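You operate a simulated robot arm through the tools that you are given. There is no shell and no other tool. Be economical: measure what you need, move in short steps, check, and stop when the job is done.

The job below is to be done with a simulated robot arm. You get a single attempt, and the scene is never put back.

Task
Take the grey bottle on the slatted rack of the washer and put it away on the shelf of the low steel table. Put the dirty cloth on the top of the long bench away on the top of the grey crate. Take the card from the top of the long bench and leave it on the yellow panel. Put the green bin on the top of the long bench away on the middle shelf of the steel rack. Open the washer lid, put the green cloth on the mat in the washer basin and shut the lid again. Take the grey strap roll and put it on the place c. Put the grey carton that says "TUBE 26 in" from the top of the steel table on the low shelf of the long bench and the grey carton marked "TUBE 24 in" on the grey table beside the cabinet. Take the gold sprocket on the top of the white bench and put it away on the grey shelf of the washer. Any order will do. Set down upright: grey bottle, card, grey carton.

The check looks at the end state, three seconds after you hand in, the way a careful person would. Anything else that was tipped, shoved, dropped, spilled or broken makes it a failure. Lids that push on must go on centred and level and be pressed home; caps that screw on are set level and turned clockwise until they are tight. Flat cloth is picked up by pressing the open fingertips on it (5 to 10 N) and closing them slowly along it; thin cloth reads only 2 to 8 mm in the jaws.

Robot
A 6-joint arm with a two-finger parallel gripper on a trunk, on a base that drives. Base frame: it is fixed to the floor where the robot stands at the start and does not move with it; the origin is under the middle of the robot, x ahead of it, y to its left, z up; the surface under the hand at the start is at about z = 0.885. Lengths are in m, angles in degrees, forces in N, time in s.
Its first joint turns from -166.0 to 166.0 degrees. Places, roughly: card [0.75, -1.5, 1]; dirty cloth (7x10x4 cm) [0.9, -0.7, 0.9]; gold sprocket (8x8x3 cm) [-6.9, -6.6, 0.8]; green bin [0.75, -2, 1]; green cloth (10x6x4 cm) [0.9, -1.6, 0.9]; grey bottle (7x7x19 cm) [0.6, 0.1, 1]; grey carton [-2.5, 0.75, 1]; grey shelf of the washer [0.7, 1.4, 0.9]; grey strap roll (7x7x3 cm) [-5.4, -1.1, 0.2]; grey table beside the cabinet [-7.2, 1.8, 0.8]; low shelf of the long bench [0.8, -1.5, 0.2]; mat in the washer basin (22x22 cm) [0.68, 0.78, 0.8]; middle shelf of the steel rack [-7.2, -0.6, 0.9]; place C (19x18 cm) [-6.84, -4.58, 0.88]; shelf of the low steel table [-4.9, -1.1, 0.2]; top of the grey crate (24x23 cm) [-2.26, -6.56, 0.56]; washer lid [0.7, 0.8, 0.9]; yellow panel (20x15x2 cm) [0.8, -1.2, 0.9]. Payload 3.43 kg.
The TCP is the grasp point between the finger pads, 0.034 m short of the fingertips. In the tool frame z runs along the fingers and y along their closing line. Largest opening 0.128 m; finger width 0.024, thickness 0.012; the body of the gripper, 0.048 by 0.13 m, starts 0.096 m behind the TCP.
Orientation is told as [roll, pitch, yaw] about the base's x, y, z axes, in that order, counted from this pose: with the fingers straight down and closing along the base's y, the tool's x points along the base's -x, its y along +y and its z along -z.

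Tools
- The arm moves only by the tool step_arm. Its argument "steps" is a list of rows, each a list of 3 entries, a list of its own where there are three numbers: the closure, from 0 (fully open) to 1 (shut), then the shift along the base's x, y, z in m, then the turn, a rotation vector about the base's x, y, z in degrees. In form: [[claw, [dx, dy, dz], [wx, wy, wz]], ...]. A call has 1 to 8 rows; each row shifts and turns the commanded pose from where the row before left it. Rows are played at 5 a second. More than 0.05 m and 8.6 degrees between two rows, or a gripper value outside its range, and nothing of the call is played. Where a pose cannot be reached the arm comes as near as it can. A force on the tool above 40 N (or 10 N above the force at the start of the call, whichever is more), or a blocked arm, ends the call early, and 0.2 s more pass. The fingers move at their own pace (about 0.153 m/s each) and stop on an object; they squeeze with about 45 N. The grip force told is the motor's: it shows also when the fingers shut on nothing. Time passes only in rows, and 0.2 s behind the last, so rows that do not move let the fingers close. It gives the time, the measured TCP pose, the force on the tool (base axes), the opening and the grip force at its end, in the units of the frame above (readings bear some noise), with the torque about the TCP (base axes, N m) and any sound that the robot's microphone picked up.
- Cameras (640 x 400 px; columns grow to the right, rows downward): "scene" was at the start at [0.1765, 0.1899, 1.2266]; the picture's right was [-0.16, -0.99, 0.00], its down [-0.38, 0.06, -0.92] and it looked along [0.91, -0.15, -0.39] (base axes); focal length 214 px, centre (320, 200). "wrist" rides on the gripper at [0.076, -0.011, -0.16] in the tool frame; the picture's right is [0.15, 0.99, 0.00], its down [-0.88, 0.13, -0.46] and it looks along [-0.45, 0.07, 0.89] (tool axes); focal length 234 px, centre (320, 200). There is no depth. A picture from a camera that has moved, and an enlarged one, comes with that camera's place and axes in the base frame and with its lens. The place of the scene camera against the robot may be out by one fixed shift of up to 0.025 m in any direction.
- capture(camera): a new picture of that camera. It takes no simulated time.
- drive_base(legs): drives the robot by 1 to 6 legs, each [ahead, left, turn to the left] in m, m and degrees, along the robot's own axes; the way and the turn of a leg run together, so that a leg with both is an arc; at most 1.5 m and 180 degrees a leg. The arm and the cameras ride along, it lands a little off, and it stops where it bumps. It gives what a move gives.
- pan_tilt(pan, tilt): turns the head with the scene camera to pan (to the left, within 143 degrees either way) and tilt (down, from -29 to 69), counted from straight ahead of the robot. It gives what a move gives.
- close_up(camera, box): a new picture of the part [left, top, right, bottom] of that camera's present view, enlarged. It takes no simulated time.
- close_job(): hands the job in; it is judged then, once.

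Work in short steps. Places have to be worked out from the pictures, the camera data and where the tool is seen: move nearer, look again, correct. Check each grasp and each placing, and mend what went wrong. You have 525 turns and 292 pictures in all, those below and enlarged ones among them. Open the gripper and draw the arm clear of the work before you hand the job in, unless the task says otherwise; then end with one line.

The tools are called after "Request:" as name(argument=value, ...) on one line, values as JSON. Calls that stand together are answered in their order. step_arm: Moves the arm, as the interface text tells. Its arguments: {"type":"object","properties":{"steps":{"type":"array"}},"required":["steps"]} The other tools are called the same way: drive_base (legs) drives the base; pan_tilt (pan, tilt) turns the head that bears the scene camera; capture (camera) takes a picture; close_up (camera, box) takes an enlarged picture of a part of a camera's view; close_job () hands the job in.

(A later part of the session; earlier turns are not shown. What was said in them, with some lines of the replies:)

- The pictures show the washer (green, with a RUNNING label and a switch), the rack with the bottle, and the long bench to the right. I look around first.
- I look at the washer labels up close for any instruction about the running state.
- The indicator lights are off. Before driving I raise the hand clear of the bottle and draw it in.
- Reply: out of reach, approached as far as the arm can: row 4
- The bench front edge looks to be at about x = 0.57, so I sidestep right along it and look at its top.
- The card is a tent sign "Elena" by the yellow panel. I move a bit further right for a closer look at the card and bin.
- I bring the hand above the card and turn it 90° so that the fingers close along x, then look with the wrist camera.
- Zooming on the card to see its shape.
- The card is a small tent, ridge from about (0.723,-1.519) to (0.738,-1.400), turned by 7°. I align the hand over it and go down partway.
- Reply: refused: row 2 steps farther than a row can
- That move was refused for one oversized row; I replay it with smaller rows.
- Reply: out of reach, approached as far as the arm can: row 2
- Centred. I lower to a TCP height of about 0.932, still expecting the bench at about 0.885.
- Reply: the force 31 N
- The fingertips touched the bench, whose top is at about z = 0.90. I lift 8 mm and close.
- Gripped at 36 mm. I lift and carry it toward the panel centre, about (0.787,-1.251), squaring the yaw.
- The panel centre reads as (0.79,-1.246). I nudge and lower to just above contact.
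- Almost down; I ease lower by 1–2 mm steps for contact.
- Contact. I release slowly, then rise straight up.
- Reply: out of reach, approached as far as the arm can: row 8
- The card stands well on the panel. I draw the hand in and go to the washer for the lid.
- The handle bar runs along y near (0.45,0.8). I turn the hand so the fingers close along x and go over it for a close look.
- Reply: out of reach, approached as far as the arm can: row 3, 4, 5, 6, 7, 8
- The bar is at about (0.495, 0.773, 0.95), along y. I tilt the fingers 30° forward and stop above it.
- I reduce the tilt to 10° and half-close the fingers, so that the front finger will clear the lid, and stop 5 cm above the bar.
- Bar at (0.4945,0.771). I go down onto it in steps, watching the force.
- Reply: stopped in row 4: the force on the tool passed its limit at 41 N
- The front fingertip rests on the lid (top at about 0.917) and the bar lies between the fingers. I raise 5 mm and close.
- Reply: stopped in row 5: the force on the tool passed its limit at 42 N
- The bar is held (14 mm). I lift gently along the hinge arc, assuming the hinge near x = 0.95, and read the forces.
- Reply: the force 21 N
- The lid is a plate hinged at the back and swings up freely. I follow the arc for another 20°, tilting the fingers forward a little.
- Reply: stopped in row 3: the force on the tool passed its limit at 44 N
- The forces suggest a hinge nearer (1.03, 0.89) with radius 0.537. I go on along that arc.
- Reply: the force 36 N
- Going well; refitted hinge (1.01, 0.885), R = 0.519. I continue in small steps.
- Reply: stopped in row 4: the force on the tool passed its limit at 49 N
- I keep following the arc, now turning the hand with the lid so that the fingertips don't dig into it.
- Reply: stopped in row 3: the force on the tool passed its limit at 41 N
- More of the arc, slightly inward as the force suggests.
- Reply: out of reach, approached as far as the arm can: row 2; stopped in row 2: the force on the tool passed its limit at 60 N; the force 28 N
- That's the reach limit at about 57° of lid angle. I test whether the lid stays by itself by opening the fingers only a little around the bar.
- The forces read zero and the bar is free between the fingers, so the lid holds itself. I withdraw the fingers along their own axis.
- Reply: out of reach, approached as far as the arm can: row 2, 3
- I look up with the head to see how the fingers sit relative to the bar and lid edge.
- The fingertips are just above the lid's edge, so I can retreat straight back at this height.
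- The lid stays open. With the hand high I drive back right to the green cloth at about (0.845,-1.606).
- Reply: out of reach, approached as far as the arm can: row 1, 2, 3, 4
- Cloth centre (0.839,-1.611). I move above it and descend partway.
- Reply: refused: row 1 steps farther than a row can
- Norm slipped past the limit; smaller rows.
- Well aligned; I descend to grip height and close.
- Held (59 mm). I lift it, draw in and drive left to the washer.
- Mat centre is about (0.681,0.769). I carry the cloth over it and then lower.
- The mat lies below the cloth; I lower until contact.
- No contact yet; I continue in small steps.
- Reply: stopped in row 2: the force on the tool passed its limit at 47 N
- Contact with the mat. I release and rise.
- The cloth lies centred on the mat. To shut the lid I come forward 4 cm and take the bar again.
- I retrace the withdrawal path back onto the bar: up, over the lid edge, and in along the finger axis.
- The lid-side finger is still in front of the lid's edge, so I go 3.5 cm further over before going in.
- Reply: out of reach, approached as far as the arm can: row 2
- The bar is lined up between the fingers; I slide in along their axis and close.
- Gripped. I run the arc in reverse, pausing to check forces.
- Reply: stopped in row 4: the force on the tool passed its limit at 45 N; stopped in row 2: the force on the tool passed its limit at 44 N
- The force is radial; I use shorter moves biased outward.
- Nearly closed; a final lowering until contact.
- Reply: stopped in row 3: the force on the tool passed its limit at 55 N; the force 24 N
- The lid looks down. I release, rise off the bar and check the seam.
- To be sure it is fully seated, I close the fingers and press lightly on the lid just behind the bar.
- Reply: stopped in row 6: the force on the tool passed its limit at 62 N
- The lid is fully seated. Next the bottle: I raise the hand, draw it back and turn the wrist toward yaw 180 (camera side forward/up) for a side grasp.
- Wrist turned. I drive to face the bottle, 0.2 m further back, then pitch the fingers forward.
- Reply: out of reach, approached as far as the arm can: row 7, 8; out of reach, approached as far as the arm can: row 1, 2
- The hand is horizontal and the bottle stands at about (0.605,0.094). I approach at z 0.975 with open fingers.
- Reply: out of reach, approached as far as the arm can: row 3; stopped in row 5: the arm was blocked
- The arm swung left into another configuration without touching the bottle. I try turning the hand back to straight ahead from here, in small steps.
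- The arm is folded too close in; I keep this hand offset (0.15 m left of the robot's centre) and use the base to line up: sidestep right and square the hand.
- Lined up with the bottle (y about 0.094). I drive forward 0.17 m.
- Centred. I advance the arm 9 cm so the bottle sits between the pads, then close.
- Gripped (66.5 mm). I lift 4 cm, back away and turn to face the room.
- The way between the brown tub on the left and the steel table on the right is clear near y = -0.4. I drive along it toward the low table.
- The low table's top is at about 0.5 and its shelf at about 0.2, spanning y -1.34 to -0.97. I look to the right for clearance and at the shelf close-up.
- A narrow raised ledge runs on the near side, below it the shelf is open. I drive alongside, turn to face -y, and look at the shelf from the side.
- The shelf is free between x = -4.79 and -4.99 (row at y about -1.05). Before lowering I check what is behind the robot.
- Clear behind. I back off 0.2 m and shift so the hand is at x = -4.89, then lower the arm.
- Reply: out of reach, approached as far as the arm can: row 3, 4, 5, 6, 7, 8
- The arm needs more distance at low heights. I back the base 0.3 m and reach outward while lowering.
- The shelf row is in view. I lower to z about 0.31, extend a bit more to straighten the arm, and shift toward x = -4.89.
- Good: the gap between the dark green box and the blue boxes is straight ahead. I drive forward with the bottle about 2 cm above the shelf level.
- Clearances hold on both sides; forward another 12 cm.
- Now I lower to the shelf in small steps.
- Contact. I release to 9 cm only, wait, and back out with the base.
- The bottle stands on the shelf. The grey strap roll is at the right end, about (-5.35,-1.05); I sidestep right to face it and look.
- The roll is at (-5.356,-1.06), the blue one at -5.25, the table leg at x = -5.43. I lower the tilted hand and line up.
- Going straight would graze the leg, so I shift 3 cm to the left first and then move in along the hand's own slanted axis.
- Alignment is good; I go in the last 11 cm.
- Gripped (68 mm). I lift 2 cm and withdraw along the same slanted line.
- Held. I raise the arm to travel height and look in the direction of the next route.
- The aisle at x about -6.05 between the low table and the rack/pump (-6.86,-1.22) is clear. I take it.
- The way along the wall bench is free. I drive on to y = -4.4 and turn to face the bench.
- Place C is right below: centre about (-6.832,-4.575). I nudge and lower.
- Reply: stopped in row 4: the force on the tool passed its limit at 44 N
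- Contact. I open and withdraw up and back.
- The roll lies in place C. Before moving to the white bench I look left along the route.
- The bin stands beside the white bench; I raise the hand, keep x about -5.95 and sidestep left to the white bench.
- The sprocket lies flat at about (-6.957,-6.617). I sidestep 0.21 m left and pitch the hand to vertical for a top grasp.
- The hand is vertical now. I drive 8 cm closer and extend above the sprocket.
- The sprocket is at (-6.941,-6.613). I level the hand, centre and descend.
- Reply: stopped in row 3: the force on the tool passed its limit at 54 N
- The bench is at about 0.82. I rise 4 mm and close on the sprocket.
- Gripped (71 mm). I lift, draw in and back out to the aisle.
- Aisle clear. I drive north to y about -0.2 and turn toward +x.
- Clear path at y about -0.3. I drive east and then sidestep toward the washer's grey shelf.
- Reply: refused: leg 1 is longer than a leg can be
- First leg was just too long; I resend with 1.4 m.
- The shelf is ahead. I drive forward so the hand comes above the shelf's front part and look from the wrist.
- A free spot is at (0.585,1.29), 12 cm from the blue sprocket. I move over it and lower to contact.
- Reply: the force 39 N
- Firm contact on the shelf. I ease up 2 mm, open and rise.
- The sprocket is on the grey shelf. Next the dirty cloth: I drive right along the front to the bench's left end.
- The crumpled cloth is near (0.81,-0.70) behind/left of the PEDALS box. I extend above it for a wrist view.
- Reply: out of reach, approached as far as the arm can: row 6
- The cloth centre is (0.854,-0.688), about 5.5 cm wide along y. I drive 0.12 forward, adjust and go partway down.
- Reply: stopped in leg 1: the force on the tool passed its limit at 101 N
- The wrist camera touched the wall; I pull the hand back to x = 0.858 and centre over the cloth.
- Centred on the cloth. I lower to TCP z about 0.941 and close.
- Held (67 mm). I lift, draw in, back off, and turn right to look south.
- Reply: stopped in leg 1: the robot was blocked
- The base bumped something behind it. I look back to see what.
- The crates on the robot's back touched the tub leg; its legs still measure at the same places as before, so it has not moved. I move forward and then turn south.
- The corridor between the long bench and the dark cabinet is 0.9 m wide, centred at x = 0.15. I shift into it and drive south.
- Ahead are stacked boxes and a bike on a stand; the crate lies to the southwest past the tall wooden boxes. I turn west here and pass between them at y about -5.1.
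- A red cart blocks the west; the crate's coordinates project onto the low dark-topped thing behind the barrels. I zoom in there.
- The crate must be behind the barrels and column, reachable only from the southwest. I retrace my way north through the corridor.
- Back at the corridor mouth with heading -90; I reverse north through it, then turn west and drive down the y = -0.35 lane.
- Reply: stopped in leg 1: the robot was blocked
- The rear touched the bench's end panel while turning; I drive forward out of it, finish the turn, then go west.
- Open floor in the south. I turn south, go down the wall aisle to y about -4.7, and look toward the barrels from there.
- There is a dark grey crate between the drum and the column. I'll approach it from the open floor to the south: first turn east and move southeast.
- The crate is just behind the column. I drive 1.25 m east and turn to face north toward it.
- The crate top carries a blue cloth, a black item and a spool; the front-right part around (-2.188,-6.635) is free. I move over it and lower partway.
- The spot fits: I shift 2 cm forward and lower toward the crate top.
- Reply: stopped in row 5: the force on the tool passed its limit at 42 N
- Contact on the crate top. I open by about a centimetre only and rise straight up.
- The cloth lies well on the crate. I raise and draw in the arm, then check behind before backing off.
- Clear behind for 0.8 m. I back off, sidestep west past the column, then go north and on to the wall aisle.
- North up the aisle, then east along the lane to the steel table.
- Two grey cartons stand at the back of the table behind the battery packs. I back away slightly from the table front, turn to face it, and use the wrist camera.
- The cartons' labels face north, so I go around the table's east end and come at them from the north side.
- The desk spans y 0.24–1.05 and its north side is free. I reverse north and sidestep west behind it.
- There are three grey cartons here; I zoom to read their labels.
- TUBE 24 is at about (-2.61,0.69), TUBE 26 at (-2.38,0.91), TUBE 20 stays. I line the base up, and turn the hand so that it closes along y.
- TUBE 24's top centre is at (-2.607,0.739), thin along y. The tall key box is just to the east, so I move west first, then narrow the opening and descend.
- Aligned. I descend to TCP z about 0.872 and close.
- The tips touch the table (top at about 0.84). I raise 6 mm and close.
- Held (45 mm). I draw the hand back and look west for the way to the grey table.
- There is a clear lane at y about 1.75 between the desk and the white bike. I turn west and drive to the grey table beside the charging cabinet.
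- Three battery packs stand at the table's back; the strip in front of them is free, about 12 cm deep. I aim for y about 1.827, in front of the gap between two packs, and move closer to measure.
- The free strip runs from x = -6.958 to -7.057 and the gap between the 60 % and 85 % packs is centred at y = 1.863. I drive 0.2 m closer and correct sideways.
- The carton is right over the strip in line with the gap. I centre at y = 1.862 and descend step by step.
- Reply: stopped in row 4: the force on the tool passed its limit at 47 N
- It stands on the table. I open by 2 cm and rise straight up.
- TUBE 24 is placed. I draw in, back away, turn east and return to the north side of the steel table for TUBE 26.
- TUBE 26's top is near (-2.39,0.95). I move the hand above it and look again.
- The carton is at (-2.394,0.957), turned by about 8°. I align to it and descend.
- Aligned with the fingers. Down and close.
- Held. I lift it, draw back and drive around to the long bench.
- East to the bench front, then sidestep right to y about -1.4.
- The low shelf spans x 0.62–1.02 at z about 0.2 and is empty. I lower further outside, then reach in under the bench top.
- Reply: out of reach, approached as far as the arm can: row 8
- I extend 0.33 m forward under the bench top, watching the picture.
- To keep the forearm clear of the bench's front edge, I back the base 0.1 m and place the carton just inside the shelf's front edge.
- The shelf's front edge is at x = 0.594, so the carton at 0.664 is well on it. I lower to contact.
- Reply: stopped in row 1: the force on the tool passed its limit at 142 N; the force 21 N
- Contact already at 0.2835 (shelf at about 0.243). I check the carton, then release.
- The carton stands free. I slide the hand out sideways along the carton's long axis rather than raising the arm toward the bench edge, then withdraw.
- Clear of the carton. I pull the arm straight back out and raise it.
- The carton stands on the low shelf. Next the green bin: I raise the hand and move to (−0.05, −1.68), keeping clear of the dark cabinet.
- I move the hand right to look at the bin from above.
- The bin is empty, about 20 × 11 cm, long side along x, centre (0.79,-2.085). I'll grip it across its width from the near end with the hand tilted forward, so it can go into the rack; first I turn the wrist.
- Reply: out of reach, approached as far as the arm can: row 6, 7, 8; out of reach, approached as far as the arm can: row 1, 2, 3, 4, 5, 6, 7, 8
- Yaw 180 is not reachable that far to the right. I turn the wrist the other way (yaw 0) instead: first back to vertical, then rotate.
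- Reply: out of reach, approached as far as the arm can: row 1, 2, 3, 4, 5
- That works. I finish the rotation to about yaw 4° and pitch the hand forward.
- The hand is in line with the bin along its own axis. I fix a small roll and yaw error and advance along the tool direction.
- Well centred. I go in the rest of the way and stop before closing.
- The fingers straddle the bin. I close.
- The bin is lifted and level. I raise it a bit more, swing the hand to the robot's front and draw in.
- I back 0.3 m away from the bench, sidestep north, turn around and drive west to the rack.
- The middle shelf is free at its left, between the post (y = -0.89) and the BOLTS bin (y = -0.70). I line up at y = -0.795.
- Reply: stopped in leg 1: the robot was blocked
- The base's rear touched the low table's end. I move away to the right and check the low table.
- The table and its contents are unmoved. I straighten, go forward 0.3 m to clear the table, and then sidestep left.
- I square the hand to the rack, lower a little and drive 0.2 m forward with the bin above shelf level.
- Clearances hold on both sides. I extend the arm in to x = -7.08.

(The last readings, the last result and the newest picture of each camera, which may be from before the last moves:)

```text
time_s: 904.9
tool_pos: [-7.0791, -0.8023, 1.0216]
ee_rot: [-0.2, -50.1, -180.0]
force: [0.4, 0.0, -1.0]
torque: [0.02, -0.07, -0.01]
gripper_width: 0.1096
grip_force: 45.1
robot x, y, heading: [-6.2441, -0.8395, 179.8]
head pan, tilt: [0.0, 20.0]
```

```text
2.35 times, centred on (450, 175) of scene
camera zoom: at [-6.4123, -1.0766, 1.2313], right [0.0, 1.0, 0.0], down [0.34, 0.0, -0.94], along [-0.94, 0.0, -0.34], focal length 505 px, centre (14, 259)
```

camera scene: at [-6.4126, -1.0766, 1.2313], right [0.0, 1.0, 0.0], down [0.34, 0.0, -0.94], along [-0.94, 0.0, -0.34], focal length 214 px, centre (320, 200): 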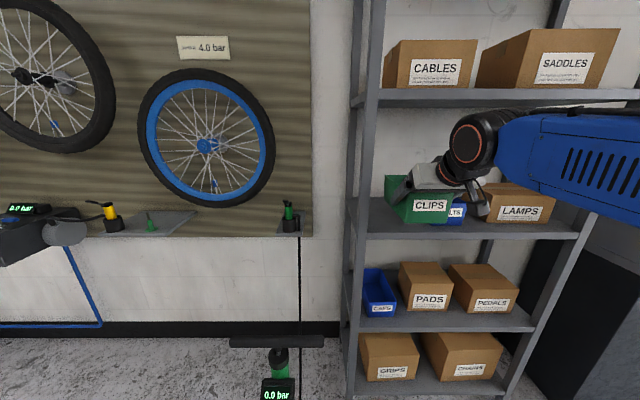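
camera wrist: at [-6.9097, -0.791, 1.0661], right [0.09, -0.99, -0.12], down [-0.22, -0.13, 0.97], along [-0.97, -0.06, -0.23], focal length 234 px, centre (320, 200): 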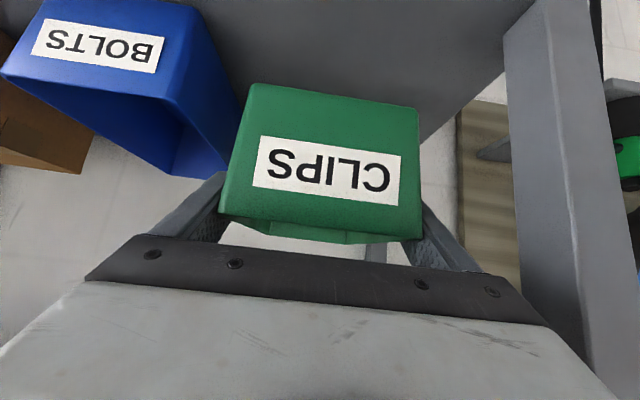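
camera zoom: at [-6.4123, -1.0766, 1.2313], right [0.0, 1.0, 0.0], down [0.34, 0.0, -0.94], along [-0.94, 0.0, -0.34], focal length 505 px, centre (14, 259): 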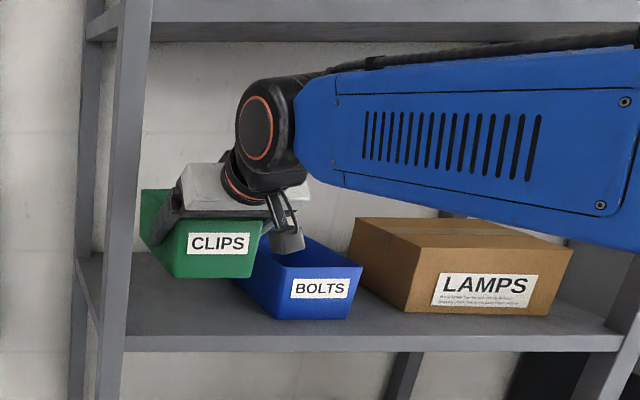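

All clear. I lower the bin to the shelf.

Request:
step_arm(steps=[[1, [0, 0, -0.03], [0, 0, 0]], [1, [0, 0, -0.02], [0, 0, 0]], [1, [0, 0, -0.01], [0, 0, 0]], [1, [0, 0, -0.005], [0, 0, 0]], [1, [0, 0, -0.004], [0, 0, 0]], [1, [0, 0, 0], [0, 0, 0]]])

Request:
close_up(camera="scene", box=[340, 90, 560, 260])

```text
time_s: 906.3
tool_pos: [-7.0783, -0.8004, 0.953]
ee_rot: [-0.2, -50.1, -180.1]
force: [0.4, -0.3, -1.5]
torque: [0.0, 0.07, -0.04]
gripper_width: 0.1094
grip_force: 44.6
robot x, y, heading: [-6.2411, -0.8437, 179.8]
head pan, tilt: [0.0, 20.0]
```

```text
2.35 times, centred on (450, 175) of scene
camera zoom: at [-6.4126, -1.0766, 1.2313], right [0.0, 1.0, 0.0], down [0.34, 0.0, -0.94], along [-0.94, 0.0, -0.34], focal length 505 px, centre (14, 259)
```

zoom: 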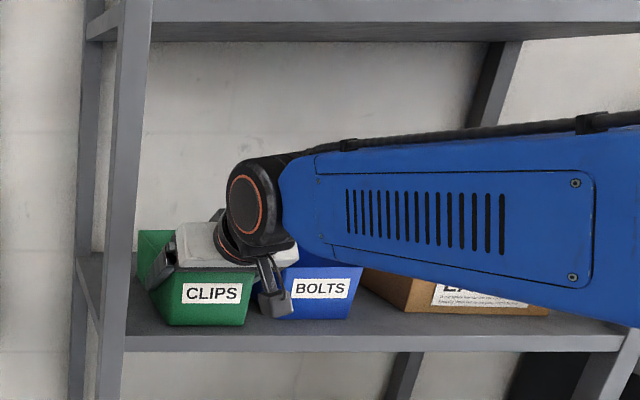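

Request:
step_arm(steps=[[1, [0, 0, -0.003], [0, 0, 0]], [1, [0, 0, -0.003], [0, 0, 0]], [1, [0, 0, -0.003], [0, 0, 0]], [1, [0, 0, 0], [0, 0, 0]]])

```text
time_s: 907.0
tool_pos: [-7.08, -0.8009, 0.9506]
ee_rot: [-0.3, -50.6, -180.1]
force: [-2.5, 0.4, 9.2]
torque: [0.03, -0.47, 0.02]
gripper_width: 0.1092
grip_force: 44.4
robot x, y, heading: [-6.2442, -0.8395, 180.0]
head pan, tilt: [0.0, 20.0]
stopped in row 3: the force on the tool passed its limit at 43 N (the readings are from after the stop); the commanded pose is now the measured one
```

Contact. I open the fingers and withdraw along the tool axis.

Request:
step_arm(steps=[[0.1, [0, 0, 0], [0, 0, 0]], [0.04, [0, 0, 0], [0, 0, 0]], [0.04, [0, 0, 0], [0, 0, 0]], [0.04, [0.015, 0, 0.0125], [0, 0, 0]], [0.04, [0.03, 0, 0.025], [0, 0, 0]], [0.04, [0.035, 0, 0.029], [0, 0, 0]], [0.04, [0.035, 0, 0.029], [0, 0, 0]], [0.04, [0.045, 0, 0.02], [0, 0, 0]]])

Request:
capture(camera="wrist")

Request:
close_up(camera="scene", box=[340, 90, 560, 260])

```text
time_s: 908.9
tool_pos: [-6.9196, -0.8022, 1.0624]
ee_rot: [-0.1, -50.6, -180.1]
force: [-1.2, -0.1, -0.4]
torque: [0.0, -0.03, 0.0]
gripper_width: 0.1228
grip_force: 0.0
robot x, y, heading: [-6.246, -0.8406, -179.9]
head pan, tilt: [0.0, 20.0]
```

```text
65 pictures are left
camera wrist: at [-6.7493, -0.7904, 1.1072], right [0.09, -0.99, -0.12], down [-0.21, -0.13, 0.97], along [-0.97, -0.06, -0.22], focal length 234 px, centre (320, 200)
```

wrist: 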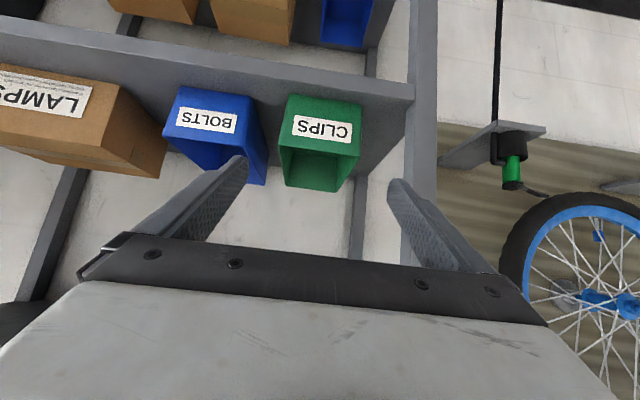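

```text
2.35 times, centred on (450, 175) of scene
camera zoom: at [-6.4129, -1.0767, 1.2312], right [0.0, 1.0, 0.0], down [0.34, 0.0, -0.94], along [-0.94, 0.0, -0.34], focal length 505 px, centre (14, 259)
```

zoom: 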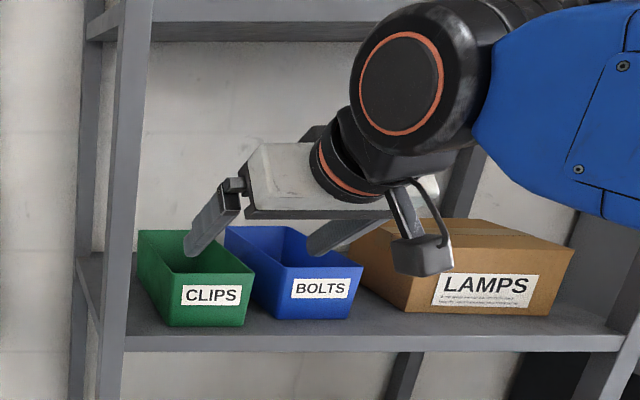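

The CLIPS bin stands on the middle shelf. I back clear of the rack and take a last look at the low table with the bottle.

Request:
drive_base(legs=[[-0.1, 0, 0], [0, -0.6, 0], [-0.3, 0.0, 0]])

Request:
pan_tilt(pan=140, tilt=35)

Request:
capture(camera="scene")

Request:
pan_tilt(pan=10, tilt=10)

Request:
capture(camera="scene")

```text
time_s: 914.6
tool_pos: [-6.5207, -0.2007, 1.0643]
ee_rot: [-0.2, -50.3, -179.9]
force: [-0.1, -0.2, -0.8]
torque: [0.0, -0.02, 0.0]
gripper_width: 0.1227
grip_force: 0.0
robot x, y, heading: [-5.848, -0.2395, -179.5]
head pan, tilt: [0.0, 20.0]
```

```text
time_s: 916.9
tool_pos: [-6.5209, -0.2015, 1.0642]
ee_rot: [-0.1, -50.5, -179.8]
force: [-0.1, -0.3, 0.8]
torque: [0.0, 0.0, -0.01]
gripper_width: 0.1227
grip_force: 0.0
robot x, y, heading: [-5.8463, -0.2454, -179.7]
head pan, tilt: [140.0, 35.0]
```

```text
63 pictures are left
camera scene: at [-5.8533, -0.5313, 1.2075], right [-0.64, -0.77, 0.0], down [-0.44, 0.37, -0.82], along [0.63, -0.52, -0.57], focal length 214 px, centre (320, 200)
```

scene: 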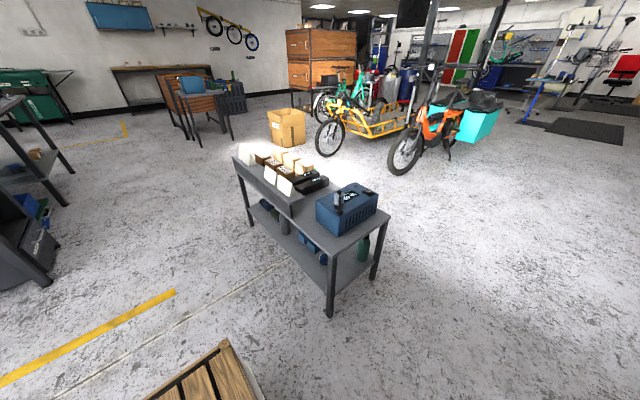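

```text
time_s: 919.0
tool_pos: [-6.5222, -0.2027, 1.0642]
ee_rot: [-0.2, -50.4, -179.8]
force: [-0.1, -0.2, -0.7]
torque: [-0.02, 0.02, 0.0]
gripper_width: 0.1231
grip_force: 0.0
robot x, y, heading: [-5.8459, -0.2399, -179.8]
head pan, tilt: [10.0, 10.0]
```

```text
62 pictures are left
camera scene: at [-6.0124, -0.4914, 1.2476], right [-0.18, 0.98, 0.0], down [0.17, 0.03, -0.98], along [-0.97, -0.17, -0.17], focal length 214 px, centre (320, 200)
```

scene: 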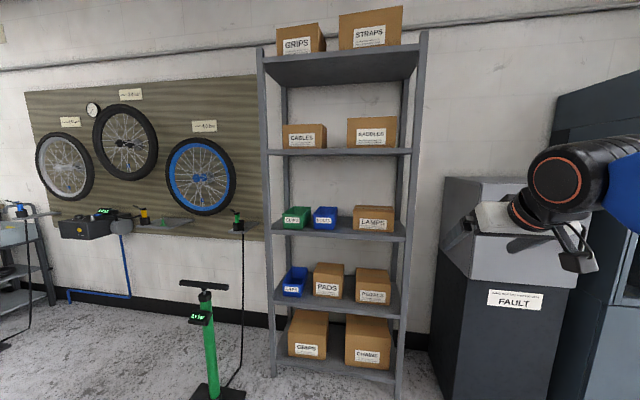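

Everything is in place: the bin is on the middle shelf, the low table is undisturbed with the bottle upright, the gripper is open and the arm is clear. I hand the job in.

Request:
close_job()

```text
The job is handed in.
```

All the items are in their places, the washer lid is shut with the green cloth on the mat, and the job is handed in. On the way the robot's base bumped the brown tub, the end of the long bench and the low steel table. The tub legs and the low table measured unmoved afterwards; I did not re-measure the bench.
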